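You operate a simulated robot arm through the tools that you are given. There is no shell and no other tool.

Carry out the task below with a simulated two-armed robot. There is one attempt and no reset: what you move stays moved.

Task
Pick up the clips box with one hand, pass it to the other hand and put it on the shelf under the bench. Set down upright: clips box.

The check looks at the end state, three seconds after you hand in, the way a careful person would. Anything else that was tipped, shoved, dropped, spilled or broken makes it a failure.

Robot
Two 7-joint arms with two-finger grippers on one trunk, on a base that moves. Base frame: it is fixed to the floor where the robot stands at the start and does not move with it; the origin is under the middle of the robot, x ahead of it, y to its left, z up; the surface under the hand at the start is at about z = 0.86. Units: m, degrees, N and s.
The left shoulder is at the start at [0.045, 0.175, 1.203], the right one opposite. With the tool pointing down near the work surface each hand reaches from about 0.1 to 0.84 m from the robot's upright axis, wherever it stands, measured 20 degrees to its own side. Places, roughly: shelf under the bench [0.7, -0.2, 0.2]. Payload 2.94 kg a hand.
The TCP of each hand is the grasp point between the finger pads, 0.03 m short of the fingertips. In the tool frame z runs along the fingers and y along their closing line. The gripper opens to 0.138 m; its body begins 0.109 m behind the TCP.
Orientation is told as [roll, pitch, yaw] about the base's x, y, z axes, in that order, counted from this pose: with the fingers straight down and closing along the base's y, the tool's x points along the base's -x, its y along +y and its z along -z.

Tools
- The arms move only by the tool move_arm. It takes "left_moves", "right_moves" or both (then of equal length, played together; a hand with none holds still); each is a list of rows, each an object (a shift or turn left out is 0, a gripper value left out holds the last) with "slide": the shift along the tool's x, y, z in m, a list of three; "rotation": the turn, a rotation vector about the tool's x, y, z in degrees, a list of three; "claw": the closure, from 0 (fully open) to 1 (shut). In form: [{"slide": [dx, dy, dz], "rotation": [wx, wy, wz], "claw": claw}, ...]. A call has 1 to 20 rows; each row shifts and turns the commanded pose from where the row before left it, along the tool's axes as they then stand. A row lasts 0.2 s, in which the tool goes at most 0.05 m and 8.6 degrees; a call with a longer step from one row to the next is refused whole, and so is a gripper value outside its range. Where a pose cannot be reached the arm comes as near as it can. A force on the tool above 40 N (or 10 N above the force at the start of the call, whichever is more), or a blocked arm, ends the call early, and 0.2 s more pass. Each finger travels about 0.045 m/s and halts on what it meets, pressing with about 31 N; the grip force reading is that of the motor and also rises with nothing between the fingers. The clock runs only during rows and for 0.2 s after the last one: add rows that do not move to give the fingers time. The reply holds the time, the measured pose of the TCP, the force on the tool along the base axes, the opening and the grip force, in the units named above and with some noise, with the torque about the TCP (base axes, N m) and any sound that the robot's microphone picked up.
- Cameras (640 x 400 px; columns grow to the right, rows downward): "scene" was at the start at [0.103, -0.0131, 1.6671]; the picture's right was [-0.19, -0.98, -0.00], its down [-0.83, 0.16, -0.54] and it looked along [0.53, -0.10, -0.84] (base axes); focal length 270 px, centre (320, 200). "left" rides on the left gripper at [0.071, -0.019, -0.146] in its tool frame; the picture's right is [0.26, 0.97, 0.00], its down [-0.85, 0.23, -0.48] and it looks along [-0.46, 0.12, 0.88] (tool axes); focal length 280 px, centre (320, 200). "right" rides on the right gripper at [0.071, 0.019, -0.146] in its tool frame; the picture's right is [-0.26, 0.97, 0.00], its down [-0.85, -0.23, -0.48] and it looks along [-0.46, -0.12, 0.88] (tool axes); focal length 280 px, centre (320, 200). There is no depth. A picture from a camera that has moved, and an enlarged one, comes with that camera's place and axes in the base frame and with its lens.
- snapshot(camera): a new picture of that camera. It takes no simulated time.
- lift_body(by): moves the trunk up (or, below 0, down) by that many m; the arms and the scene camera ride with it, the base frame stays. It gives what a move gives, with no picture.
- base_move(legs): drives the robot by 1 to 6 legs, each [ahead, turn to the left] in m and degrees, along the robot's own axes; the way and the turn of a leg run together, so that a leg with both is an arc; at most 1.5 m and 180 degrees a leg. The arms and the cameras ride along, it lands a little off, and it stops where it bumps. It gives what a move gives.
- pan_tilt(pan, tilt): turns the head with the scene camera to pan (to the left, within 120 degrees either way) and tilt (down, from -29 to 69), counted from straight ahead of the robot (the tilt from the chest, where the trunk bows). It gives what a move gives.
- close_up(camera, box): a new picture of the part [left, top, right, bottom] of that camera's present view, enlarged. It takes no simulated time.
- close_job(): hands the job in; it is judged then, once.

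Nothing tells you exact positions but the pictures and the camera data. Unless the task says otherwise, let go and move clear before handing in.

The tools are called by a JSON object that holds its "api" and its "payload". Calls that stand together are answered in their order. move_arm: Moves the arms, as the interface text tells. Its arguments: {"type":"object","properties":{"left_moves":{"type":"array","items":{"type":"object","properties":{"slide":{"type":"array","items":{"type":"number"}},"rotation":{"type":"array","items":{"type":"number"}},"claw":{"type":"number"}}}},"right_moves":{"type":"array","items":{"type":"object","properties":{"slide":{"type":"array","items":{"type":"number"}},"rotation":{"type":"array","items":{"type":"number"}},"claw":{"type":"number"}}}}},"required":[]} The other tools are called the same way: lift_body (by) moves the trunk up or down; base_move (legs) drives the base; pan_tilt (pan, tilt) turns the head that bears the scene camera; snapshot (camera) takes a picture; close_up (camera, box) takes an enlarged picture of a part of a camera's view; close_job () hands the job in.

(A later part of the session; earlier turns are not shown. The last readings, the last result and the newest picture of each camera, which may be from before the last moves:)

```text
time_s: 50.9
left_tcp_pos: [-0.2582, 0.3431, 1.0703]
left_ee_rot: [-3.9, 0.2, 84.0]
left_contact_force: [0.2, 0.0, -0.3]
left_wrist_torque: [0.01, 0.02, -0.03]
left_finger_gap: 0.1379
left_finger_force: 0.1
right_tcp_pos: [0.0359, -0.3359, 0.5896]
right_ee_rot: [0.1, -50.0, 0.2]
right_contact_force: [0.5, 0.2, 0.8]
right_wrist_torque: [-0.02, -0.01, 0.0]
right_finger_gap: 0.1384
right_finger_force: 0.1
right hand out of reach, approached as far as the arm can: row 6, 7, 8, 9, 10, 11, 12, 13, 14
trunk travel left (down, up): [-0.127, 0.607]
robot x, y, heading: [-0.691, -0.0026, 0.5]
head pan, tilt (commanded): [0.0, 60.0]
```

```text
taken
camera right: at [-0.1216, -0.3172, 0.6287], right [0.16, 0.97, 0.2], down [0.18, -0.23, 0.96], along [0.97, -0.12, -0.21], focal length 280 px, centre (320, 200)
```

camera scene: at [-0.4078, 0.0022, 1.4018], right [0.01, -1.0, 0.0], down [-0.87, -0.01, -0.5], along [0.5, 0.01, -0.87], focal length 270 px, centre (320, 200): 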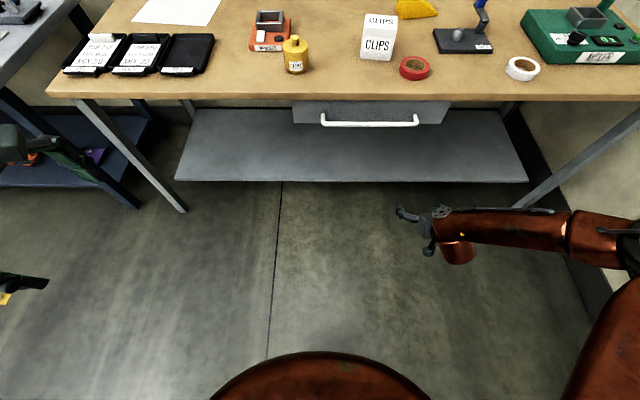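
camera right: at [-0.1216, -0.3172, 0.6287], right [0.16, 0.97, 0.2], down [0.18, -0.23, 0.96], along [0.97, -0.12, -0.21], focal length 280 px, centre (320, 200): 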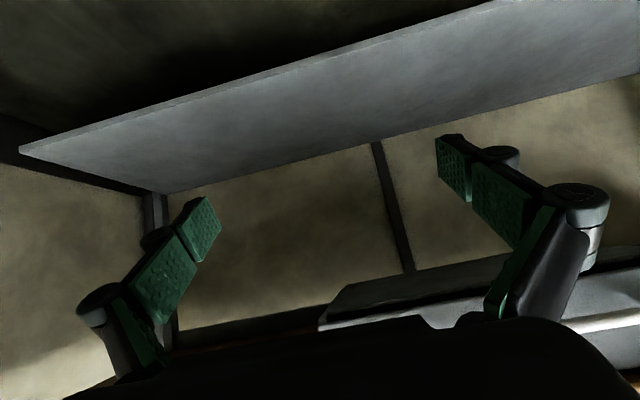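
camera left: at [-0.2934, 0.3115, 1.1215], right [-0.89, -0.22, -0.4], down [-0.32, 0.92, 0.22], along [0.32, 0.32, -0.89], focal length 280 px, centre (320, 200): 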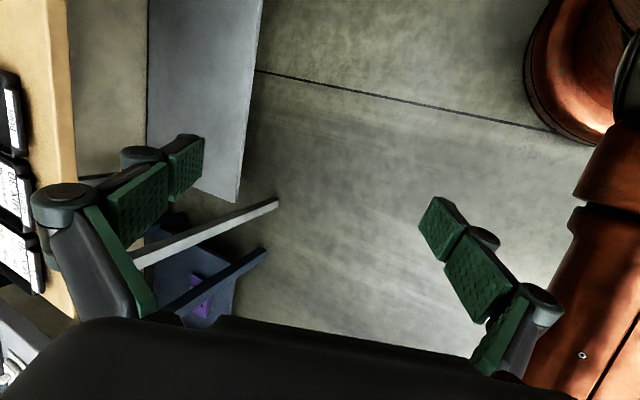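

At this elbow posture, pointing straight ahead runs into a wrist limit. Since the elbow sits out to the right, pointing forward-left should be easier, so I'll try a 40° yaw and then reach down.

{"api": "move_arm", "payload": {"right_moves": [{"rotation": [-6.13, 0, -5.14]}, {"rotation": [-6.13, 0, -5.14]}, {"rotation": [-6.13, 0, -5.14]}, {"rotation": [-6.13, 0, -5.14]}, {"rotation": [-6.13, 0, -5.14]}, {}]}}

{"api": "snapshot", "payload": {"camera": "scene"}}

```text
time_s: 52.2
left_tcp_pos: [-0.2596, 0.3459, 1.0722]
left_ee_rot: [-3.9, 0.1, 84.0]
left_contact_force: [-0.2, 0.3, -0.9]
left_wrist_torque: [-0.01, 0.01, 0.0]
left_finger_gap: 0.138
left_finger_force: 0.0
right_tcp_pos: [0.0424, -0.3309, 0.6219]
right_ee_rot: [0.0, -50.0, 40.2]
right_contact_force: [0.5, -0.1, 0.6]
right_wrist_torque: [0.03, 0.01, 0.01]
right_finger_gap: 0.1378
right_finger_force: 0.0
right hand out of reach, approached as far as the arm can: row 1, 2, 3
trunk travel left (down, up): [-0.127, 0.607]
robot x, y, heading: [-0.6965, -0.0034, 0.7]
head pan, tilt (commanded): [0.0, 60.0]
```

```text
taken
camera scene: at [-0.4078, 0.0019, 1.4018], right [0.01, -1.0, 0.0], down [-0.87, -0.01, -0.5], along [0.5, 0.01, -0.87], focal length 270 px, centre (320, 200)
```

scene: 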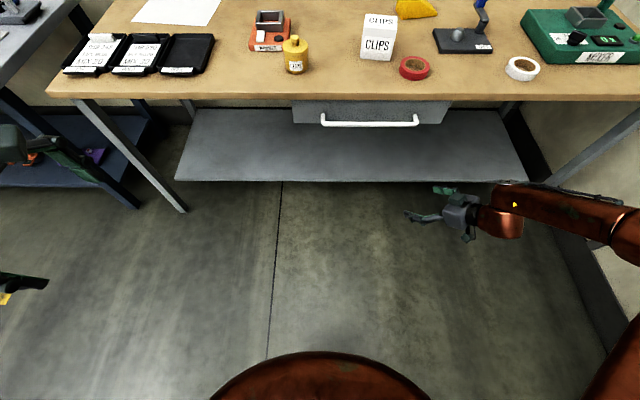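

Yaw 40 is reachable. Now down and a little forward.

{"api": "move_arm", "payload": {"right_moves": [{"slide": [0.0226, -0.008, 0.0315]}, {"slide": [0.0226, -0.008, 0.0315]}, {"slide": [0.0226, -0.008, 0.0315]}, {"slide": [0.0226, -0.008, 0.0315]}, {"slide": [0.0226, -0.008, 0.0315]}, {"slide": [0.0226, -0.008, 0.0315]}, {"slide": [0.0226, -0.008, 0.0315]}, {"slide": [0.0226, -0.008, 0.0315]}, {"slide": [0.0226, -0.008, 0.0315]}]}}

{"api": "snapshot", "payload": {"camera": "scene"}}

```text
time_s: 54.2
left_tcp_pos: [-0.2596, 0.3449, 1.0717]
left_ee_rot: [-4.0, 0.1, 84.0]
left_contact_force: [0.5, -0.1, 0.4]
left_wrist_torque: [0.04, 0.02, 0.0]
left_finger_gap: 0.1381
left_finger_force: 0.1
right_tcp_pos: [0.0209, -0.3424, 0.5736]
right_ee_rot: [0.0, -49.9, 40.2]
right_contact_force: [-0.1, -0.7, -0.4]
right_wrist_torque: [0.0, 0.0, 0.04]
right_finger_gap: 0.138
right_finger_force: 0.1
right hand out of reach, approached as far as the arm can: row 1, 2, 3, 4, 5, 6, 7, 8, 9
trunk travel left (down, up): [-0.127, 0.607]
robot x, y, heading: [-0.6909, 0.0011, 0.8]
head pan, tilt (commanded): [0.0, 60.0]
```

```text
taken
camera scene: at [-0.4078, 0.0021, 1.4018], right [0.01, -1.0, 0.0], down [-0.87, -0.01, -0.5], along [0.5, 0.01, -0.87], focal length 270 px, centre (320, 200)
```

scene: 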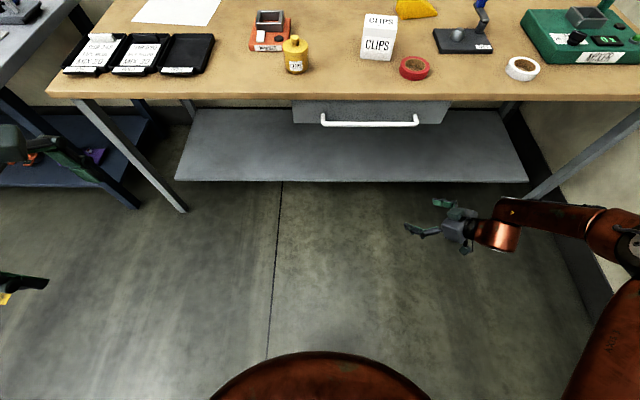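

The limit looks like the wrist straightening out: with the elbow high, the tool has to point more steeply than the forearm. I'll test a steeper tool, 60° below horizontal, and reach down again.

{"api": "move_arm", "payload": {"right_moves": [{"rotation": [0, 6.7, 0]}, {"rotation": [0, 6.7, 0]}, {"rotation": [0, 6.6, 0]}, {"slide": [0, 0, 0.04]}, {"slide": [0, 0, 0.04]}, {"slide": [0, 0, 0.04]}, {"slide": [0, 0, 0.04]}, {"slide": [0, 0, 0.04]}, {"slide": [0, 0, 0.04]}, {"slide": [0, 0, 0.04]}, {"slide": [0, 0, 0.03]}]}}

{"api": "snapshot", "payload": {"camera": "scene"}}

```text
time_s: 56.6
left_tcp_pos: [-0.259, 0.3452, 1.0728]
left_ee_rot: [-3.9, 0.2, 84.1]
left_contact_force: [-0.5, -0.4, -0.2]
left_wrist_torque: [-0.02, 0.01, -0.02]
left_finger_gap: 0.1382
left_finger_force: 0.0
right_tcp_pos: [-0.0057, -0.3357, 0.5366]
right_ee_rot: [0.1, -37.3, 40.2]
right_contact_force: [-0.3, -1.2, -0.1]
right_wrist_torque: [0.0, 0.01, -0.04]
right_finger_gap: 0.1378
right_finger_force: 0.0
right hand out of reach, approached as far as the arm can: row 2, 3, 4, 5, 6, 7, 8, 9, 10, 11
trunk travel left (down, up): [-0.127, 0.607]
robot x, y, heading: [-0.6918, -0.0027, 0.8]
head pan, tilt (commanded): [0.0, 60.0]
```

```text
taken
camera scene: at [-0.4078, 0.0021, 1.4018], right [0.01, -1.0, 0.0], down [-0.87, -0.01, -0.5], along [0.5, 0.01, -0.87], focal length 270 px, centre (320, 200)
```

scene: 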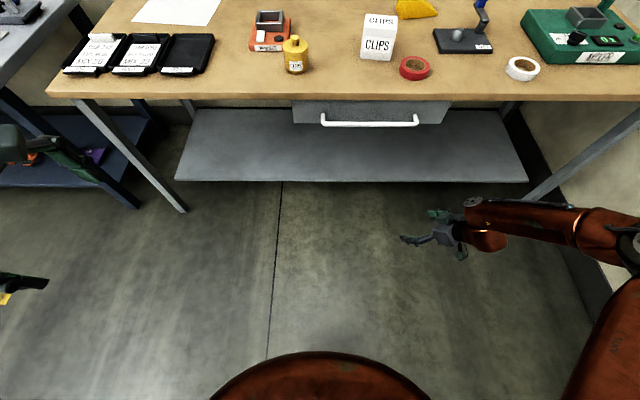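

The elbow stays high and the wrist ends up straight, so I should extend further forward with a steeper tool of about 70° down. I'll raise the hand, set pitch -20 and yaw 15, extend forward, and then lower straight down.

{"api": "move_arm", "payload": {"right_moves": [{"slide": [0, 0, -0.04]}, {"slide": [0, 0, -0.04]}, {"slide": [0, 0, -0.04]}, {"slide": [0, 0, -0.04]}, {"slide": [0, 0, -0.04]}, {"rotation": [0, 5.8, 0]}, {"rotation": [0, 5.8, 0]}, {"rotation": [0, 5.8, 0]}, {"rotation": [2.14, 0, 5.87]}, {"rotation": [2.14, 0, 5.87]}, {"rotation": [2.14, 0, 5.87]}, {"rotation": [2.14, 0, 5.87]}]}}

```text
time_s: 59.2
left_tcp_pos: [-0.2597, 0.345, 1.0718]
left_ee_rot: [-3.8, 0.2, 83.9]
left_contact_force: [0.2, 0.1, -0.4]
left_wrist_torque: [-0.01, -0.02, -0.01]
left_finger_gap: 0.138
left_finger_force: 0.1
right_tcp_pos: [-0.1172, -0.4327, 0.6725]
right_ee_rot: [5.0, -28.6, 13.3]
right_contact_force: [-0.5, -0.1, -0.1]
right_wrist_torque: [-0.01, -0.03, 0.01]
right_finger_gap: 0.1378
right_finger_force: 0.1
right hand out of reach, approached as far as the arm can: row 7, 8, 10, 11, 12
trunk travel left (down, up): [-0.127, 0.607]
robot x, y, heading: [-0.6943, -0.005, 0.9]
head pan, tilt (commanded): [0.0, 60.0]
```

{"api": "move_arm", "payload": {"right_moves": [{"slide": [-0.0405, -0.0075, -0.0065]}, {"slide": [-0.0405, -0.0075, -0.0065]}, {"slide": [-0.0405, -0.0075, -0.0065]}, {"slide": [-0.0405, -0.0075, -0.0065]}, {"slide": [-0.0405, -0.0075, -0.0065]}, {"slide": [-0.0405, -0.0075, -0.0065]}, {"rotation": [5, 0, 0]}, {"rotation": [0, 4.3, 0]}, {"rotation": [0, 4.3, 0]}]}}

{"api": "snapshot", "payload": {"camera": "scene"}}

```text
time_s: 61.2
left_tcp_pos: [-0.2589, 0.3446, 1.072]
left_ee_rot: [-3.9, 0.1, 84.0]
left_contact_force: [-0.4, 0.6, 0.0]
left_wrist_torque: [0.01, 0.0, -0.01]
left_finger_gap: 0.138
left_finger_force: 0.1
right_tcp_pos: [-0.0441, -0.4485, 0.7272]
right_ee_rot: [6.7, -34.2, 12.6]
right_contact_force: [-0.2, 0.6, -0.1]
right_wrist_torque: [-0.03, -0.01, 0.01]
right_finger_gap: 0.1381
right_finger_force: 0.1
right hand out of reach, approached as far as the arm can: row 1, 2, 3, 4, 5, 6, 7, 8, 9
trunk travel left (down, up): [-0.127, 0.607]
robot x, y, heading: [-0.6942, -0.0049, 0.6]
head pan, tilt (commanded): [0.0, 60.0]
```

```text
taken
camera scene: at [-0.4079, 0.0022, 1.4018], right [0.01, -1.0, 0.0], down [-0.87, -0.01, -0.5], along [0.5, 0.01, -0.87], focal length 270 px, centre (320, 200)
```

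scene: 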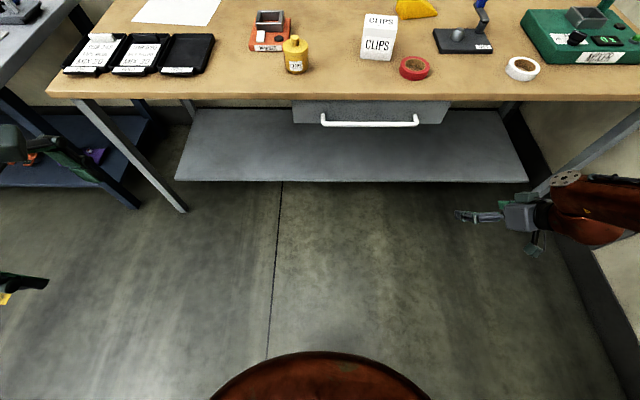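

The right arm seems stuck against some joint limit in this posture. I'll look at the whole arm to understand its configuration.

{"api": "pan_tilt", "payload": {"pan": -55, "tilt": 50}}

{"api": "snapshot", "payload": {"camera": "scene"}}

```text
time_s: 62.5
left_tcp_pos: [-0.2591, 0.3451, 1.0721]
left_ee_rot: [-3.9, 0.1, 84.0]
left_contact_force: [-0.3, -0.4, 0.6]
left_wrist_torque: [-0.01, 0.03, 0.02]
left_finger_gap: 0.138
left_finger_force: 0.0
right_tcp_pos: [-0.0428, -0.4487, 0.7259]
right_ee_rot: [6.6, -34.2, 12.6]
right_contact_force: [0.5, -0.7, -0.3]
right_wrist_torque: [-0.04, -0.02, 0.04]
right_finger_gap: 0.1382
right_finger_force: 0.1
trunk travel left (down, up): [-0.127, 0.607]
robot x, y, heading: [-0.6941, -0.001, 0.9]
head pan, tilt (commanded): [-55.0, 50.0]
```

```text
taken
camera scene: at [-0.4295, -0.0612, 1.4143], right [-0.81, -0.58, 0.0], down [-0.45, 0.62, -0.64], along [0.38, -0.52, -0.77], focal length 270 px, centre (320, 200)
```

scene: 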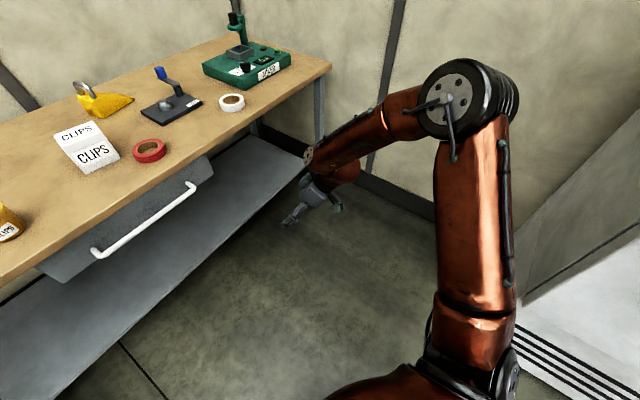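

The right elbow has been winged up above the shoulder. I'll raise the trunk and bring the right hand back to its original tool-down pose to clean up the configuration.

{"api": "lift_body", "payload": {"by": 0.25}}

{"api": "move_arm", "payload": {"right_moves": [{"slide": [0.0, 0, -0.04]}, {"slide": [0.0, 0, -0.04]}, {"slide": [0.0, 0, -0.04]}, {"slide": [0.0, 0, -0.04]}, {"rotation": [6.6, 0, 0]}, {"rotation": [0, 7, 0]}, {"rotation": [0, 7, 0]}, {"rotation": [0, 7, 0]}, {"rotation": [0, 7, 0]}, {"rotation": [0, 6.2, 0]}, {"rotation": [0, 0, 6.3]}, {"rotation": [0, 0, 6.3]}]}}

{"api": "snapshot", "payload": {"camera": "scene"}}

```text
time_s: 65.1
left_tcp_pos: [-0.2585, 0.3458, 1.3213]
left_ee_rot: [-3.9, 0.1, 83.9]
left_contact_force: [-0.1, 0.1, 0.4]
left_wrist_torque: [0.0, 0.03, 0.0]
left_finger_gap: 0.1382
left_finger_force: 0.0
right_tcp_pos: [-0.0801, -0.448, 1.0836]
right_ee_rot: [3.9, -45.3, 14.5]
right_contact_force: [0.9, -0.8, -1.3]
right_wrist_torque: [0.03, 0.02, -0.01]
right_finger_gap: 0.1378
right_finger_force: 0.1
trunk travel left (down, up): [-0.377, 0.357]
robot x, y, heading: [-0.6906, -0.002, 0.7]
head pan, tilt (commanded): [-55.0, 50.0]
```

```text
time_s: 67.7
left_tcp_pos: [-0.259, 0.3451, 1.323]
left_ee_rot: [-4.0, 0.0, 83.9]
left_contact_force: [0.2, 0.6, 0.5]
left_wrist_torque: [0.0, 0.01, -0.05]
left_finger_gap: 0.1379
left_finger_force: 0.0
right_tcp_pos: [-0.169, -0.5069, 1.1083]
right_ee_rot: [11.3, -45.5, -3.6]
right_contact_force: [-0.4, -0.3, -0.2]
right_wrist_torque: [0.0, -0.01, 0.0]
right_finger_gap: 0.138
right_finger_force: 0.1
right hand out of reach, approached as far as the arm can: row 2, 3, 4, 5, 6, 7, 8, 9, 10
trunk travel left (down, up): [-0.377, 0.357]
robot x, y, heading: [-0.6912, -0.0032, 0.5]
head pan, tilt (commanded): [-55.0, 50.0]
```

```text
taken
camera scene: at [-0.6136, -0.0636, 1.6785], right [-0.81, -0.58, 0.0], down [-0.45, 0.62, -0.64], along [0.38, -0.52, -0.77], focal length 270 px, centre (320, 200)
```

scene: 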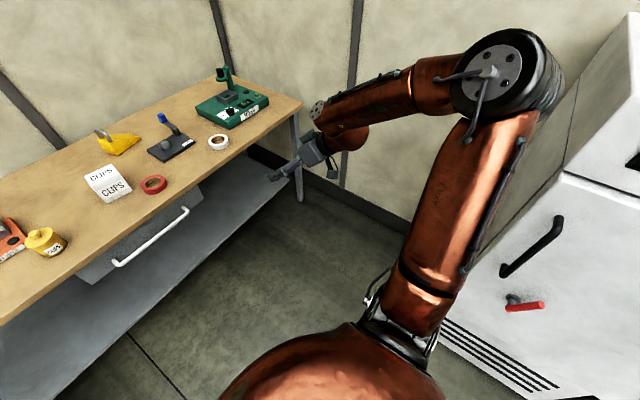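

The wrist is on the far side of straight, so it can't pitch down here. I'll reverse the path: move the hand inward so the forearm points left, then pitch down.

{"api": "move_arm", "payload": {"right_moves": [{"slide": [0, 0.044, 0]}, {"slide": [0, 0.044, 0]}, {"slide": [0, 0.044, 0]}, {"slide": [0, 0.044, 0]}, {"slide": [0, 0.044, 0]}, {"slide": [0, 0.044, 0]}, {"slide": [0, 0.044, 0]}, {"slide": [0, 0.044, 0]}, {"rotation": [0, 7, 0]}, {"rotation": [0, 7, 0]}, {"rotation": [0, 7, 0]}]}}

{"api": "pan_tilt", "payload": {"pan": -30, "tilt": 55}}

{"api": "snapshot", "payload": {"camera": "scene"}}

```text
time_s: 70.1
left_tcp_pos: [-0.2594, 0.3468, 1.3206]
left_ee_rot: [-3.9, 0.1, 84.0]
left_contact_force: [0.0, 0.2, 0.1]
left_wrist_torque: [-0.02, 0.0, -0.03]
left_finger_gap: 0.1376
left_finger_force: 0.1
right_tcp_pos: [-0.2087, -0.24, 1.1009]
right_ee_rot: [8.6, -24.7, 1.1]
right_contact_force: [-0.5, -0.4, 0.2]
right_wrist_torque: [-0.01, -0.02, 0.01]
right_finger_gap: 0.138
right_finger_force: 0.0
right hand out of reach, approached as far as the arm can: row 1, 2, 3, 4, 5
trunk travel left (down, up): [-0.377, 0.357]
robot x, y, heading: [-0.6923, -0.0034, 0.8]
head pan, tilt (commanded): [-55.0, 50.0]
```

```text
time_s: 71.0
left_tcp_pos: [-0.2586, 0.3463, 1.3213]
left_ee_rot: [-3.9, 0.3, 84.0]
left_contact_force: [-0.4, 0.0, -0.4]
left_wrist_torque: [0.01, -0.01, 0.0]
left_finger_gap: 0.138
left_finger_force: 0.1
right_tcp_pos: [-0.2088, -0.2414, 1.1013]
right_ee_rot: [8.7, -24.7, 1.0]
right_contact_force: [0.3, 0.1, -0.2]
right_wrist_torque: [-0.05, -0.01, -0.01]
right_finger_gap: 0.1381
right_finger_force: 0.1
trunk travel left (down, up): [-0.377, 0.357]
robot x, y, heading: [-0.6908, 0.0011, 0.8]
head pan, tilt (commanded): [-30.0, 55.0]
```

```text
taken
camera scene: at [-0.5956, -0.0357, 1.672], right [-0.49, -0.87, 0.0], down [-0.71, 0.4, -0.57], along [0.5, -0.28, -0.82], focal length 270 px, centre (320, 200)
```

scene: 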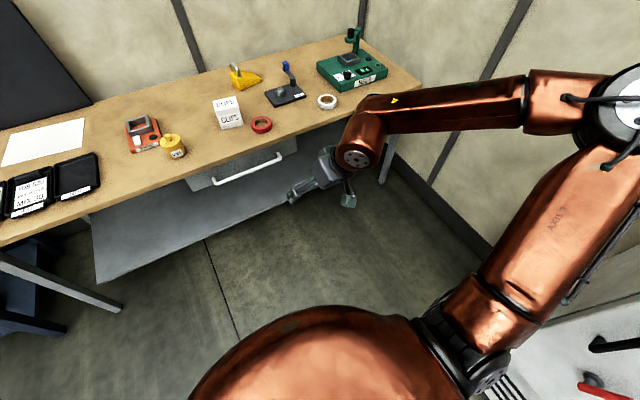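

Unfolded — the right wrist pitches down again. I'll bring it to straight down.

{"api": "move_arm", "payload": {"right_moves": [{"rotation": [4.35, 0, 0]}, {"rotation": [4.35, 0, 0]}, {"rotation": [0, 8.2, 0]}, {"rotation": [0, 8.2, 0]}, {"rotation": [0, 8.2, 0]}]}}

{"api": "snapshot", "payload": {"camera": "scene"}}

```text
time_s: 72.2
left_tcp_pos: [-0.2579, 0.3443, 1.3201]
left_ee_rot: [-3.8, 0.1, 84.0]
left_contact_force: [-0.1, -0.4, 0.2]
left_wrist_torque: [0.05, 0.1, 0.0]
left_finger_gap: 0.1382
left_finger_force: 0.0
right_tcp_pos: [-0.2073, -0.241, 1.0994]
right_ee_rot: [0.1, 0.0, 1.0]
right_contact_force: [-0.3, 0.3, 0.1]
right_wrist_torque: [0.05, 0.0, 0.0]
right_finger_gap: 0.138
right_finger_force: 0.1
trunk travel left (down, up): [-0.377, 0.357]
robot x, y, heading: [-0.6917, -0.0039, 0.7]
head pan, tilt (commanded): [-30.0, 55.0]
```

```text
taken
camera scene: at [-0.5936, -0.0374, 1.6718], right [-0.49, -0.87, 0.0], down [-0.72, 0.4, -0.57], along [0.5, -0.28, -0.82], focal length 270 px, centre (320, 200)
```

scene: 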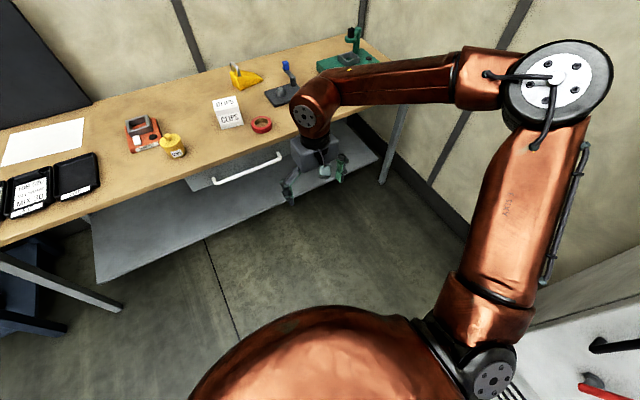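

The right arm is back in a clean tool-down configuration. Now I'll test the low reach with the tool kept nearly vertical: move forward, lower the trunk 0.25, then lower the hand.

{"api": "move_arm", "payload": {"right_moves": [{"slide": [-0.04, -0.02, 0]}, {"slide": [-0.04, -0.02, 0]}, {"slide": [-0.04, -0.02, 0]}, {"slide": [-0.04, -0.02, 0]}, {"slide": [-0.04, 0, 0]}]}}

{"api": "lift_body", "payload": {"by": -0.25}}

{"api": "move_arm", "payload": {"right_moves": [{"slide": [-0.01, 0, 0.04]}, {"slide": [-0.01, 0, 0.04]}, {"slide": [-0.01, 0, 0.04]}, {"slide": [-0.01, 0, 0.04]}, {"slide": [-0.01, 0, 0.04]}, {"slide": [-0.01, 0, 0.04]}, {"slide": [-0.01, 0, 0.04]}, {"slide": [-0.01, 0, 0.04]}, {"slide": [-0.01, 0, 0.04]}, {"slide": [-0.01, 0, 0.04]}]}}

{"api": "snapshot", "payload": {"camera": "scene"}}

```text
time_s: 73.4
left_tcp_pos: [-0.2572, 0.3467, 1.3225]
left_ee_rot: [-3.8, 0.1, 83.9]
left_contact_force: [-0.3, 0.3, -0.1]
left_wrist_torque: [-0.03, -0.02, -0.01]
left_finger_gap: 0.1378
left_finger_force: 0.1
right_tcp_pos: [-0.0792, -0.3478, 1.1041]
right_ee_rot: [0.0, -0.2, 1.0]
right_contact_force: [-0.4, 0.2, -0.1]
right_wrist_torque: [0.0, -0.02, 0.0]
right_finger_gap: 0.138
right_finger_force: 0.0
right hand out of reach, approached as far as the arm can: row 3, 4, 5
trunk travel left (down, up): [-0.377, 0.357]
robot x, y, heading: [-0.6942, 0.0029, 0.7]
head pan, tilt (commanded): [-30.0, 55.0]
```

```text
time_s: 75.9
left_tcp_pos: [-0.2594, 0.3448, 1.0728]
left_ee_rot: [-3.9, 0.2, 84.0]
left_contact_force: [0.2, -0.5, 1.2]
left_wrist_torque: [0.02, -0.03, 0.0]
left_finger_gap: 0.1378
left_finger_force: 0.1
right_tcp_pos: [-0.0785, -0.3492, 0.8549]
right_ee_rot: [-0.1, -0.3, 0.9]
right_contact_force: [-0.6, -0.5, 0.6]
right_wrist_torque: [0.01, 0.0, 0.02]
right_finger_gap: 0.138
right_finger_force: 0.1
trunk travel left (down, up): [-0.127, 0.607]
robot x, y, heading: [-0.693, -0.0011, 0.7]
head pan, tilt (commanded): [-30.0, 55.0]
```

```text
time_s: 78.1
left_tcp_pos: [-0.2591, 0.3461, 1.0715]
left_ee_rot: [-3.9, 0.1, 84.0]
left_contact_force: [-0.2, 0.4, 0.5]
left_wrist_torque: [0.01, 0.01, -0.02]
left_finger_gap: 0.138
left_finger_force: 0.0
right_tcp_pos: [-0.0662, -0.3882, 0.5396]
right_ee_rot: [0.0, -0.3, 1.0]
right_contact_force: [-0.3, 0.2, 0.2]
right_wrist_torque: [0.03, 0.0, 0.03]
right_finger_gap: 0.1377
right_finger_force: 0.1
right hand out of reach, approached as far as the arm can: row 7, 8, 9, 10
trunk travel left (down, up): [-0.127, 0.607]
robot x, y, heading: [-0.6967, -0.002, 0.7]
head pan, tilt (commanded): [-30.0, 55.0]
```

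```text
taken
camera scene: at [-0.4115, -0.0342, 1.4078], right [-0.49, -0.87, 0.0], down [-0.71, 0.4, -0.57], along [0.5, -0.28, -0.82], focal length 270 px, centre (320, 200)
```

scene: 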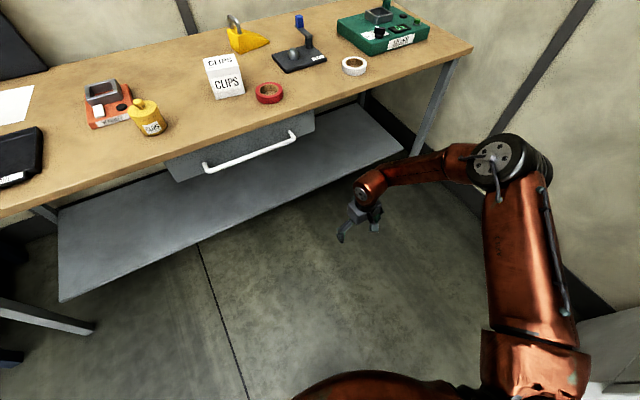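

The arm is still winged. I'll raise the trunk and unwind the elbow by sweeping the right hand inward, then extending forward nearly straight.

{"api": "lift_body", "payload": {"by": 0.25}}

{"api": "move_arm", "payload": {"right_moves": [{"slide": [0.008, 0.037, -0.017]}, {"slide": [0.008, 0.037, -0.017]}, {"slide": [0.008, 0.037, -0.017]}, {"slide": [0.008, 0.037, -0.017]}, {"slide": [0.008, 0.037, -0.017]}, {"slide": [0.008, 0.037, -0.017]}, {"slide": [0.008, 0.037, -0.017]}, {"slide": [0.008, 0.037, -0.017]}, {"slide": [0.008, 0.037, -0.017]}, {"slide": [0.008, 0.037, -0.017]}, {"slide": [0.008, 0.037, -0.017]}, {"slide": [0.008, 0.037, -0.017]}]}}

{"api": "move_arm", "payload": {"right_moves": [{"slide": [-0.04, 0, 0]}, {"slide": [-0.04, 0, 0]}, {"slide": [-0.04, 0, 0]}, {"slide": [-0.04, 0, 0]}, {"slide": [-0.04, 0, 0]}, {"slide": [-0.04, 0, 0]}]}}

{"api": "snapshot", "payload": {"camera": "scene"}}

```text
time_s: 80.7
left_tcp_pos: [-0.2584, 0.3466, 1.3217]
left_ee_rot: [-3.9, 0.1, 84.0]
left_contact_force: [0.0, 0.8, -0.4]
left_wrist_torque: [-0.02, -0.01, -0.04]
left_finger_gap: 0.138
left_finger_force: 0.0
right_tcp_pos: [-0.0705, -0.3873, 0.9213]
right_ee_rot: [0.0, -13.3, 1.1]
right_contact_force: [0.1, 0.1, 0.6]
right_wrist_torque: [-0.01, -0.01, 0.01]
right_finger_gap: 0.1378
right_finger_force: 0.0
trunk travel left (down, up): [-0.377, 0.357]
robot x, y, heading: [-0.6916, -0.0035, 0.5]
head pan, tilt (commanded): [-30.0, 55.0]
```

```text
time_s: 83.3
left_tcp_pos: [-0.2586, 0.3464, 1.3214]
left_ee_rot: [-3.9, 0.1, 84.1]
left_contact_force: [0.0, -0.3, 0.3]
left_wrist_torque: [0.0, -0.03, 0.01]
left_finger_gap: 0.1383
left_finger_force: 0.1
right_tcp_pos: [-0.2248, -0.1478, 1.0736]
right_ee_rot: [0.1, -13.4, 0.9]
right_contact_force: [0.2, -0.6, 0.1]
right_wrist_torque: [-0.02, 0.01, 0.03]
right_finger_gap: 0.1381
right_finger_force: 0.1
right hand out of reach, approached as far as the arm can: row 4, 5, 6, 7, 8, 9, 10, 11, 12
trunk travel left (down, up): [-0.377, 0.357]
robot x, y, heading: [-0.692, 0.0007, 0.7]
head pan, tilt (commanded): [-30.0, 55.0]
```

```text
time_s: 84.7
left_tcp_pos: [-0.2579, 0.3454, 1.3212]
left_ee_rot: [-3.9, 0.2, 84.1]
left_contact_force: [-0.1, -0.7, 0.2]
left_wrist_torque: [0.01, 0.03, -0.01]
left_finger_gap: 0.1383
left_finger_force: 0.1
right_tcp_pos: [-0.1517, -0.1827, 1.126]
right_ee_rot: [-0.1, -13.2, 1.0]
right_contact_force: [-0.4, -0.1, -0.2]
right_wrist_torque: [0.03, 0.03, 0.02]
right_finger_gap: 0.1381
right_finger_force: 0.0
right hand out of reach, approached as far as the arm can: row 1, 2, 3, 4, 5, 6
trunk travel left (down, up): [-0.377, 0.357]
robot x, y, heading: [-0.6915, 0.0005, 0.6]
head pan, tilt (commanded): [-30.0, 55.0]
```

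```text
taken
camera scene: at [-0.5944, -0.0368, 1.6719], right [-0.49, -0.87, 0.0], down [-0.72, 0.4, -0.57], along [0.5, -0.28, -0.82], focal length 270 px, centre (320, 200)
```

scene: 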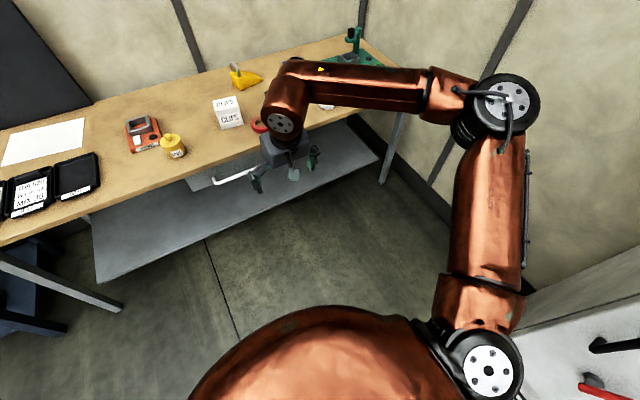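

The upper arm seems to have wound up against shoulder limits. I'll unwind it by turning the forearm and hand about the upper-arm axis, with the hand arcing up and to the left in free space.

{"api": "move_arm", "payload": {"right_moves": [{"slide": [-0.0127, 0.0325, -0.0304], "rotation": [-3.94, -3.8, -2.44]}, {"slide": [-0.0127, 0.0325, -0.0304], "rotation": [-3.94, -3.8, -2.44]}, {"slide": [-0.0127, 0.0325, -0.0304], "rotation": [-3.94, -3.8, -2.44]}, {"slide": [-0.0127, 0.0325, -0.0304], "rotation": [-3.94, -3.8, -2.44]}, {"slide": [-0.0127, 0.0325, -0.0304], "rotation": [-3.94, -3.8, -2.44]}, {"slide": [-0.0127, 0.0325, -0.0304], "rotation": [-3.94, -3.8, -2.44]}]}}

{"api": "snapshot", "payload": {"camera": "scene"}}

```text
time_s: 86.1
left_tcp_pos: [-0.2602, 0.3462, 1.3228]
left_ee_rot: [-4.0, 0.2, 84.0]
left_contact_force: [-0.1, -0.4, -0.5]
left_wrist_torque: [-0.01, -0.05, 0.0]
left_finger_gap: 0.138
left_finger_force: 0.0
right_tcp_pos: [-0.1819, -0.0383, 1.3551]
right_ee_rot: [18.8, -38.3, 12.9]
right_contact_force: [0.1, 0.4, 0.0]
right_wrist_torque: [-0.04, 0.0, -0.05]
right_finger_gap: 0.1378
right_finger_force: 0.1
right hand out of reach, approached as far as the arm can: row 1, 2, 3
trunk travel left (down, up): [-0.377, 0.357]
robot x, y, heading: [-0.6936, -0.0026, 0.5]
head pan, tilt (commanded): [-30.0, 55.0]
```

```text
taken
camera scene: at [-0.5976, -0.0355, 1.6722], right [-0.49, -0.87, 0.0], down [-0.71, 0.4, -0.57], along [0.5, -0.28, -0.82], focal length 270 px, centre (320, 200)
```

scene: 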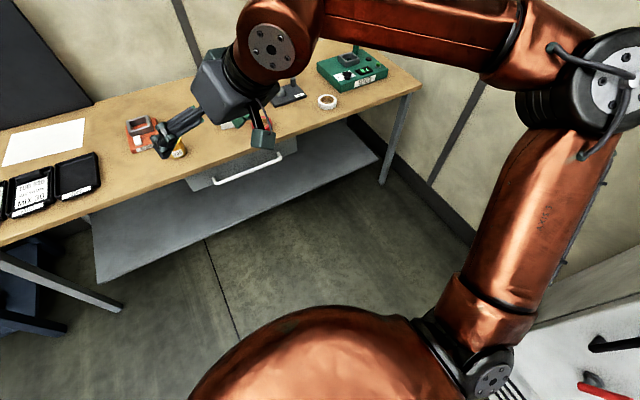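

I'd like a known-good arm posture, so I'll bring the right hand back towards its start pose relative to the body and compare it with the first picture.

{"api": "move_arm", "payload": {"right_moves": [{"rotation": [4.7, 0, 0]}, {"rotation": [4.7, 0, 0]}, {"rotation": [4.7, 0, 0]}, {"rotation": [4.7, 0, 0]}, {"rotation": [0, 7.7, 0]}, {"rotation": [0, 7.7, 0]}, {"rotation": [0, 7.7, 0]}, {"rotation": [0, 7.7, 0]}, {"rotation": [0, 7.5, 0]}, {"rotation": [0, 0, 6.2]}, {"rotation": [0, 0, 6.2]}]}}

```text
time_s: 88.5
left_tcp_pos: [-0.2571, 0.3454, 1.3217]
left_ee_rot: [-3.9, 0.1, 84.0]
left_contact_force: [-1.0, -0.1, 0.0]
left_wrist_torque: [0.0, -0.01, 0.0]
left_finger_gap: 0.1381
left_finger_force: 0.1
right_tcp_pos: [-0.1611, -0.1454, 1.3702]
right_ee_rot: [13.1, -21.0, 2.1]
right_contact_force: [0.0, 0.1, -0.6]
right_wrist_torque: [-0.01, 0.0, 0.0]
right_finger_gap: 0.1382
right_finger_force: 0.1
right hand out of reach, approached as far as the arm can: row 2, 3, 4, 5, 6, 7, 8, 9
trunk travel left (down, up): [-0.377, 0.357]
robot x, y, heading: [-0.6915, -0.004, 0.7]
head pan, tilt (commanded): [-30.0, 55.0]
```

{"api": "move_arm", "payload": {"right_moves": [{"slide": [0.0267, -0.034, 0.0091]}, {"slide": [0.0267, -0.034, 0.0091]}, {"slide": [0.0267, -0.034, 0.0091]}, {"slide": [0.0267, -0.034, 0.0091]}, {"slide": [0.0267, -0.034, 0.0091]}, {"slide": [0.0267, -0.034, 0.0091]}, {"slide": [0.0267, -0.034, 0.0091]}, {"slide": [0.0267, -0.034, 0.0091]}, {"slide": [0.0267, -0.034, 0.0091]}, {"slide": [0.0267, -0.034, 0.0091]}, {"rotation": [6.5, 0, 0]}, {"rotation": [6.5, 0, 0]}, {"rotation": [0, 7, 0]}, {"rotation": [0, 7, 0]}, {"rotation": [0, 7, 0]}]}}

{"api": "pan_tilt", "payload": {"pan": -10.9, "tilt": 57.2}}

{"api": "snapshot", "payload": {"camera": "scene"}}

```text
time_s: 91.7
left_tcp_pos: [-0.2592, 0.3455, 1.3208]
left_ee_rot: [-3.9, 0.1, 84.0]
left_contact_force: [-0.1, -1.0, 0.6]
left_wrist_torque: [-0.01, 0.01, 0.03]
left_finger_gap: 0.1381
left_finger_force: 0.1
right_tcp_pos: [-0.3414, -0.463, 1.1197]
right_ee_rot: [0.2, 0.2, 2.1]
right_contact_force: [1.3, -0.8, 0.4]
right_wrist_torque: [-0.04, 0.0, 0.01]
right_finger_gap: 0.1379
right_finger_force: 0.0
trunk travel left (down, up): [-0.377, 0.357]
robot x, y, heading: [-0.6896, -0.0014, 0.8]
head pan, tilt (commanded): [-30.0, 55.0]
```

```text
time_s: 92.5
left_tcp_pos: [-0.2594, 0.3455, 1.3209]
left_ee_rot: [-3.9, 0.0, 84.0]
left_contact_force: [-0.2, 0.7, 0.1]
left_wrist_torque: [-0.03, 0.04, -0.01]
left_finger_gap: 0.1379
left_finger_force: 0.1
right_tcp_pos: [-0.341, -0.462, 1.1201]
right_ee_rot: [0.1, 0.0, 2.2]
right_contact_force: [0.4, 0.1, 0.5]
right_wrist_torque: [-0.01, -0.01, -0.01]
right_finger_gap: 0.138
right_finger_force: 0.0
trunk travel left (down, up): [-0.377, 0.357]
robot x, y, heading: [-0.6922, -0.0043, 0.7]
head pan, tilt (commanded): [-10.9, 57.2]
```

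```text
taken
camera scene: at [-0.5898, -0.0136, 1.6693], right [-0.18, -0.98, 0.0], down [-0.83, 0.15, -0.54], along [0.53, -0.1, -0.84], focal length 270 px, centre (320, 200)
```

scene: 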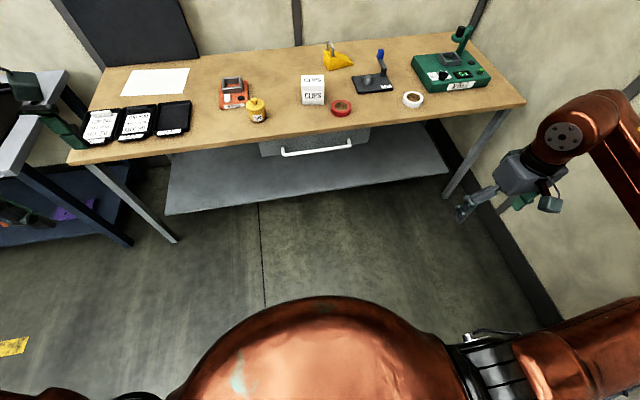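

{"api": "pan_tilt", "payload": {"pan": -60, "tilt": 50}}

{"api": "snapshot", "payload": {"camera": "scene"}}

{"api": "pan_tilt", "payload": {"pan": 60, "tilt": 40}}

{"api": "snapshot", "payload": {"camera": "scene"}}

```text
time_s: 93.7
left_tcp_pos: [-0.2595, 0.3452, 1.3213]
left_ee_rot: [-3.9, 0.1, 84.0]
left_contact_force: [-0.2, -0.3, 0.2]
left_wrist_torque: [0.06, -0.01, -0.01]
left_finger_gap: 0.138
left_finger_force: 0.2
right_tcp_pos: [-0.3409, -0.4602, 1.1195]
right_ee_rot: [0.1, -0.2, 2.2]
right_contact_force: [1.0, -0.1, -0.3]
right_wrist_torque: [0.01, -0.02, 0.02]
right_finger_gap: 0.1379
right_finger_force: 0.0
trunk travel left (down, up): [-0.377, 0.357]
robot x, y, heading: [-0.6929, -0.0012, 0.9]
head pan, tilt (commanded): [-60.0, 50.0]
```

```text
taken
camera scene: at [-0.6193, -0.0673, 1.6785], right [-0.86, -0.51, 0.0], down [-0.39, 0.66, -0.64], along [0.33, -0.55, -0.77], focal length 270 px, centre (320, 200)
```

scene: 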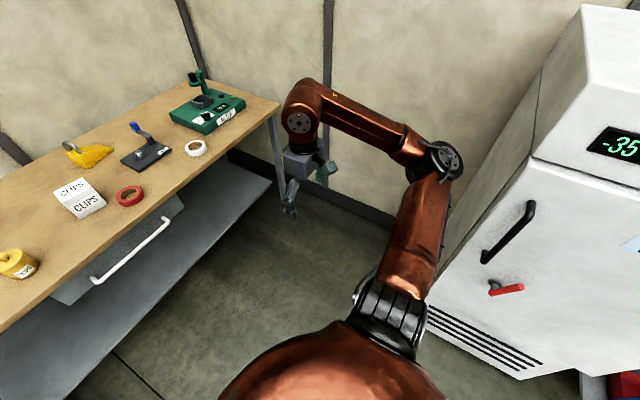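

```text
time_s: 95.7
left_tcp_pos: [-0.2581, 0.3446, 1.3201]
left_ee_rot: [-3.8, 0.2, 84.0]
left_contact_force: [0.2, -0.1, 0.2]
left_wrist_torque: [-0.02, -0.02, 0.0]
left_finger_gap: 0.1381
left_finger_force: 0.1
right_tcp_pos: [-0.3421, -0.4609, 1.1196]
right_ee_rot: [0.1, -0.1, 2.3]
right_contact_force: [0.5, 0.2, -0.3]
right_wrist_torque: [-0.02, 0.01, 0.03]
right_finger_gap: 0.138
right_finger_force: 0.1
trunk travel left (down, up): [-0.377, 0.357]
robot x, y, heading: [-0.6906, 0.0027, 0.7]
head pan, tilt (commanded): [60.0, 40.0]
```

```text
taken
camera scene: at [-0.617, 0.0729, 1.6927], right [0.87, -0.49, 0.0], down [-0.31, -0.56, -0.77], along [0.37, 0.67, -0.64], focal length 270 px, centre (320, 200)
```

scene: 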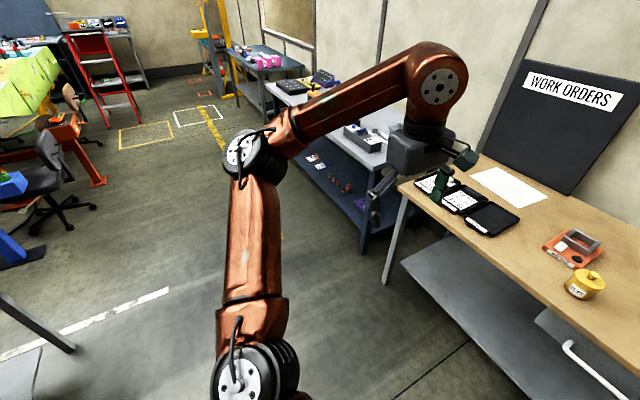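

Both arms tend to keep the elbow out and high. I'll bring the left arm back to its exact start pose, which is a known-good posture, and compare.

{"api": "move_arm", "payload": {"left_moves": [{"rotation": [-3.9, 0, 0]}, {"slide": [0.0372, -0.0129, 0.0207]}, {"slide": [0.0372, -0.0129, 0.0207]}, {"slide": [0.0372, -0.0129, 0.0207]}, {"slide": [0.0372, -0.0129, 0.0207]}, {"slide": [0.0372, -0.0129, 0.0207]}, {"slide": [0.0372, -0.0129, 0.0207]}, {"slide": [0.0372, -0.0129, 0.0207]}, {"slide": [0.0372, -0.0129, 0.0207]}, {"slide": [0.0372, -0.0129, 0.0207]}, {"rotation": [0, 0, 8.3]}, {"rotation": [0, 0, 8.3]}, {"rotation": [0, 0, 8.3]}, {"rotation": [0, 0, 8.3]}, {"rotation": [0, 0, 8.3]}, {"rotation": [0, 0, 8.3]}, {"rotation": [0, 0, 8.3]}, {"rotation": [0, 0, 8.3]}, {"rotation": [0, 0, 8.3]}, {"rotation": [0, 0, 8.3]}]}}

{"api": "pan_tilt", "payload": {"pan": -10.9, "tilt": 57.2}}

{"api": "snapshot", "payload": {"camera": "scene"}}

```text
time_s: 99.9
left_tcp_pos: [-0.1787, -0.0001, 1.1359]
left_ee_rot: [0.0, 0.0, 0.8]
left_contact_force: [-0.7, -0.5, -0.3]
left_wrist_torque: [0.0, 0.01, -0.01]
left_finger_gap: 0.138
left_finger_force: 0.0
right_tcp_pos: [-0.3412, -0.4626, 1.1201]
right_ee_rot: [0.1, 0.0, 2.2]
right_contact_force: [-0.7, -0.3, -0.3]
right_wrist_torque: [-0.01, -0.02, 0.01]
right_finger_gap: 0.1383
right_finger_force: 0.0
trunk travel left (down, up): [-0.377, 0.357]
robot x, y, heading: [-0.6902, -0.006, 0.7]
head pan, tilt (commanded): [60.0, 40.0]
```

```text
time_s: 101.3
left_tcp_pos: [-0.1793, -0.0009, 1.1356]
left_ee_rot: [-0.1, -0.1, 1.0]
left_contact_force: [-0.1, 0.8, 0.4]
left_wrist_torque: [-0.03, -0.03, 0.0]
left_finger_gap: 0.1378
left_finger_force: 0.1
right_tcp_pos: [-0.3418, -0.4621, 1.1204]
right_ee_rot: [0.1, 0.0, 2.3]
right_contact_force: [-0.2, 0.2, -0.3]
right_wrist_torque: [-0.03, 0.02, -0.01]
right_finger_gap: 0.138
right_finger_force: 0.0
trunk travel left (down, up): [-0.377, 0.357]
robot x, y, heading: [-0.6891, -0.0021, 0.6]
head pan, tilt (commanded): [-10.9, 57.2]
```

```text
taken
camera scene: at [-0.5898, -0.0139, 1.6693], right [-0.18, -0.98, 0.0], down [-0.83, 0.15, -0.54], along [0.53, -0.1, -0.84], focal length 270 px, centre (320, 200)
```

scene: 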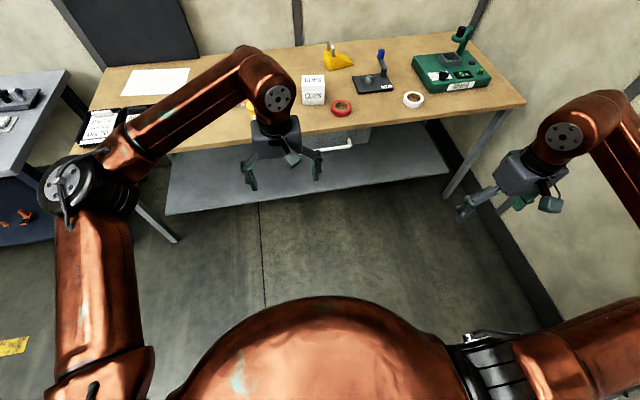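

The left arm is back in its start posture. I'll test how low it can reach from here, moving forward and left and then straight down in the free space in front of the bench.

{"api": "move_arm", "payload": {"left_moves": [{"slide": [-0.036, 0.03, 0]}, {"slide": [-0.036, 0.03, 0]}, {"slide": [-0.036, 0.03, 0]}, {"slide": [-0.036, 0.03, 0]}, {"slide": [-0.036, 0.03, 0]}, {"slide": [0, 0, 0.045]}, {"slide": [0, 0, 0.045]}, {"slide": [0, 0, 0.045]}, {"slide": [0, 0, 0.045]}, {"slide": [0, 0, 0.045]}, {"slide": [0, 0, 0.045]}, {"slide": [0, 0, 0.045]}, {"slide": [0, 0, 0.045]}, {"slide": [0, 0, 0.045]}, {"slide": [0, 0, 0.045]}, {"slide": [0, 0, 0.045]}, {"slide": [0, 0, 0.045]}, {"slide": [0, 0, 0.045]}, {"slide": [0, 0, 0.045]}]}}

{"api": "pan_tilt", "payload": {"pan": 30, "tilt": 55}}

{"api": "snapshot", "payload": {"camera": "scene"}}

```text
time_s: 105.3
left_tcp_pos: [-0.0256, 0.1428, 0.5707]
left_ee_rot: [-0.2, -0.2, 1.0]
left_contact_force: [0.0, -0.2, -1.1]
left_wrist_torque: [0.0, -0.01, 0.02]
left_finger_gap: 0.1379
left_finger_force: 0.0
left hand out of reach, approached as far as the arm can: row 17, 18, 19
right_tcp_pos: [-0.3416, -0.4612, 1.1215]
right_ee_rot: [0.1, 0.0, 2.2]
right_contact_force: [0.3, -0.3, 0.9]
right_wrist_torque: [-0.03, 0.05, -0.04]
right_finger_gap: 0.138
right_finger_force: 0.1
trunk travel left (down, up): [-0.377, 0.357]
robot x, y, heading: [-0.6943, -0.0032, 0.6]
head pan, tilt (commanded): [-10.9, 57.2]
```

```text
time_s: 106.4
left_tcp_pos: [-0.0267, 0.1425, 0.5718]
left_ee_rot: [-0.2, -0.1, 1.0]
left_contact_force: [0.3, 0.2, 0.2]
left_wrist_torque: [-0.01, 0.01, -0.02]
left_finger_gap: 0.1381
left_finger_force: 0.1
right_tcp_pos: [-0.3407, -0.4618, 1.1203]
right_ee_rot: [0.1, -0.1, 2.2]
right_contact_force: [-0.1, 0.9, -0.3]
right_wrist_torque: [0.0, -0.01, -0.03]
right_finger_gap: 0.138
right_finger_force: 0.1
trunk travel left (down, up): [-0.377, 0.357]
robot x, y, heading: [-0.6932, -0.001, 0.5]
head pan, tilt (commanded): [30.0, 55.0]
```

```text
taken
camera scene: at [-0.5965, 0.0351, 1.672], right [0.51, -0.86, 0.0], down [-0.7, -0.42, -0.57], along [0.49, 0.29, -0.82], focal length 270 px, centre (320, 200)
```

scene: 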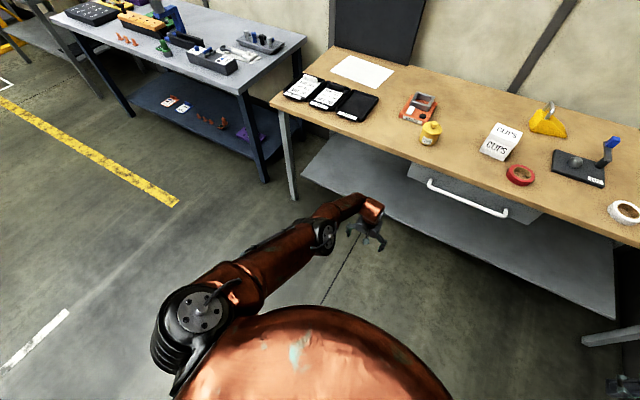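

From its start posture the left arm reaches low with the arm nearly straight, which is exactly the shape needed under the bench. I'll check whether the right arm can extend the same way now.

{"api": "move_arm", "payload": {"right_moves": [{"slide": [-0.036, 0.025, 0]}, {"slide": [-0.036, 0.025, 0]}, {"slide": [-0.036, 0.025, 0]}, {"slide": [-0.036, 0.025, 0]}, {"slide": [-0.036, 0.025, 0]}, {"slide": [-0.036, 0.025, 0]}, {"slide": [-0.036, 0.025, 0]}, {"slide": [-0.036, 0.025, 0]}, {"slide": [-0.036, 0, 0.02]}]}}

{"api": "pan_tilt", "payload": {"pan": -30, "tilt": 55}}

{"api": "snapshot", "payload": {"camera": "scene"}}

```text
time_s: 108.4
left_tcp_pos: [-0.0264, 0.1411, 0.5708]
left_ee_rot: [-0.1, -0.1, 0.9]
left_contact_force: [-0.1, 0.4, -0.3]
left_wrist_torque: [0.04, 0.05, -0.01]
left_finger_gap: 0.1378
left_finger_force: 0.0
right_tcp_pos: [-0.0229, -0.2493, 1.0998]
right_ee_rot: [0.2, 0.1, 2.1]
right_contact_force: [0.0, -0.1, -0.9]
right_wrist_torque: [0.02, -0.01, -0.03]
right_finger_gap: 0.1378
right_finger_force: 0.1
trunk travel left (down, up): [-0.377, 0.357]
robot x, y, heading: [-0.6961, -0.0014, 0.7]
head pan, tilt (commanded): [30.0, 55.0]
```

```text
time_s: 109.7
left_tcp_pos: [-0.0264, 0.1422, 0.5717]
left_ee_rot: [-0.1, -0.1, 1.1]
left_contact_force: [-0.4, -1.4, -1.3]
left_wrist_torque: [0.02, 0.02, -0.03]
left_finger_gap: 0.1378
left_finger_force: 0.0
right_tcp_pos: [-0.0256, -0.2497, 1.1018]
right_ee_rot: [0.1, 0.1, 2.2]
right_contact_force: [0.1, 0.0, 0.6]
right_wrist_torque: [-0.04, -0.04, 0.01]
right_finger_gap: 0.1378
right_finger_force: 0.0
trunk travel left (down, up): [-0.377, 0.357]
robot x, y, heading: [-0.6922, -0.001, 0.8]
head pan, tilt (commanded): [-30.0, 55.0]
```

```text
taken
camera scene: at [-0.5953, -0.0365, 1.672], right [-0.49, -0.87, 0.0], down [-0.72, 0.4, -0.57], along [0.5, -0.28, -0.82], focal length 270 px, centre (320, 200)
```

scene: 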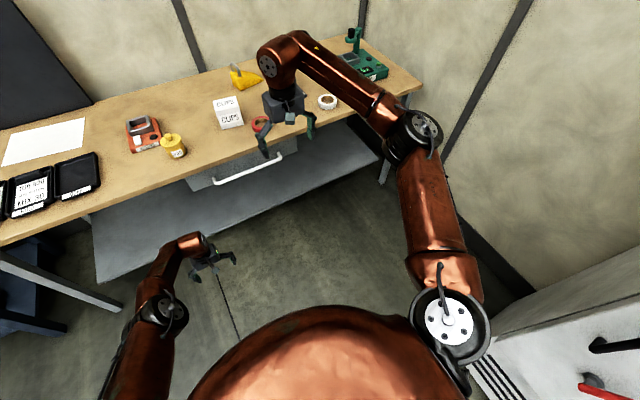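

Both arms are back in good posture. New plan:
- The right hand picks the box, leaning to its right.
- The left hand takes the other end.
- The left hand sets the box on the shelf left of the drawer.

First I'll raise the left hand and test the handover orientations, right at yaw +80 and left at yaw -80.

{"api": "move_arm", "payload": {"left_moves": [{"slide": [0, 0, -0.045]}, {"slide": [0, 0, -0.045]}, {"slide": [0, 0, -0.045]}, {"slide": [0, 0, -0.045]}, {"slide": [0, 0, -0.045]}, {"slide": [0, 0, -0.045]}, {"slide": [0, 0, -0.045]}, {"slide": [0, 0, -0.045]}, {"slide": [0, 0, -0.045]}, {"slide": [0, 0, -0.045]}, {"slide": [0, 0.04, -0.02]}, {"slide": [0, 0.04, 0]}, {"slide": [0, 0.04, 0]}], "right_moves": [{"slide": [0, 0, 0]}, {"rotation": [0, 0, -8]}, {"rotation": [0, 0, -8]}, {"rotation": [0, 0, -8]}, {"rotation": [0, 0, -8]}, {"rotation": [0, 0, -8]}, {"rotation": [0, 0, -8]}, {"rotation": [0, 0, -8]}, {"rotation": [0, 0, -8]}, {"rotation": [0, 0, -8]}, {"rotation": [0, 0, -7]}, {"rotation": [0, -7, 0]}, {"rotation": [0, -7, 0]}]}}

{"api": "move_arm", "payload": {"left_moves": [{"rotation": [0, 0, 8]}, {"rotation": [0, 0, 8]}, {"rotation": [0, 0, 8]}, {"rotation": [0, 0, 8]}, {"rotation": [0, 0, 8]}, {"rotation": [0, 0, 8]}, {"rotation": [0, 0, 8]}, {"rotation": [0, 0, 8]}, {"rotation": [0, 0, 8]}, {"rotation": [0, 0, 8]}, {"rotation": [0, -8, 0]}, {"rotation": [0, -8, 0]}, {"rotation": [0, -8, 0]}]}}

{"api": "pan_tilt", "payload": {"pan": 0, "tilt": 50}}

{"api": "snapshot", "payload": {"camera": "scene"}}

```text
time_s: 112.5
left_tcp_pos: [-0.0295, 0.2665, 1.0466]
left_ee_rot: [-0.2, 0.0, 0.9]
left_contact_force: [-1.3, 0.4, 0.0]
left_wrist_torque: [0.01, 0.01, 0.0]
left_finger_gap: 0.1381
left_finger_force: 0.1
right_tcp_pos: [-0.0268, -0.2461, 1.1018]
right_ee_rot: [0.1, -14.2, 18.1]
right_contact_force: [-0.4, 1.1, 0.4]
right_wrist_torque: [-0.05, 0.02, -0.02]
right_finger_gap: 0.1378
right_finger_force: 0.1
right hand out of reach, approached as far as the arm can: row 4, 5, 6, 7, 8, 9, 10, 11
trunk travel left (down, up): [-0.377, 0.357]
robot x, y, heading: [-0.6898, -0.0042, 0.7]
head pan, tilt (commanded): [-30.0, 55.0]
```

```text
time_s: 115.3
left_tcp_pos: [-0.0534, 0.2679, 1.0361]
left_ee_rot: [-0.3, -24.2, -22.9]
left_contact_force: [-0.2, 0.4, -0.5]
left_wrist_torque: [-0.05, 0.0, -0.03]
left_finger_gap: 0.1381
left_finger_force: 0.1
left hand out of reach, approached as far as the arm can: row 3, 4, 5, 6, 7, 8, 9, 10
right_tcp_pos: [-0.027, -0.2487, 1.1013]
right_ee_rot: [0.0, -14.1, 18.1]
right_contact_force: [-0.2, -0.1, -0.1]
right_wrist_torque: [-0.01, -0.05, 0.0]
right_finger_gap: 0.1379
right_finger_force: 0.0
trunk travel left (down, up): [-0.377, 0.357]
robot x, y, heading: [-0.6902, -0.0018, 0.8]
head pan, tilt (commanded): [-30.0, 55.0]
```

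```text
time_s: 116.3
left_tcp_pos: [-0.0536, 0.2662, 1.0358]
left_ee_rot: [-0.1, -24.0, -23.0]
left_contact_force: [-0.9, 0.6, 0.1]
left_wrist_torque: [0.02, 0.01, 0.01]
left_finger_gap: 0.1382
left_finger_force: 0.1
right_tcp_pos: [-0.0266, -0.2505, 1.101]
right_ee_rot: [0.1, -13.9, 18.1]
right_contact_force: [1.0, -0.1, 0.1]
right_wrist_torque: [-0.02, 0.01, 0.01]
right_finger_gap: 0.138
right_finger_force: 0.1
trunk travel left (down, up): [-0.377, 0.357]
robot x, y, heading: [-0.6873, -0.0047, 0.8]
head pan, tilt (commanded): [0.0, 50.0]
```

```text
taken
camera scene: at [-0.5814, 0.0001, 1.6785], right [0.01, -1.0, 0.0], down [-0.77, -0.01, -0.64], along [0.64, 0.01, -0.77], focal length 270 px, centre (320, 200)
```

scene: 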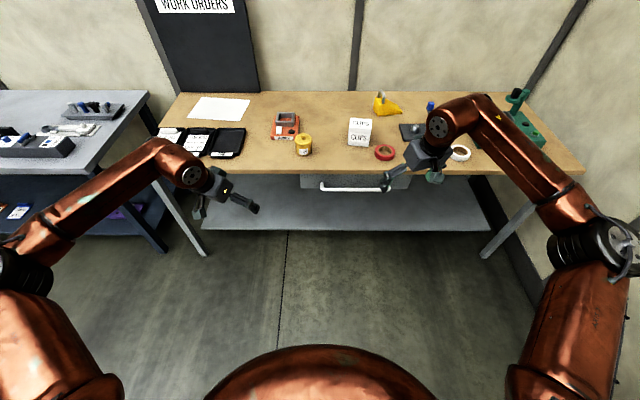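

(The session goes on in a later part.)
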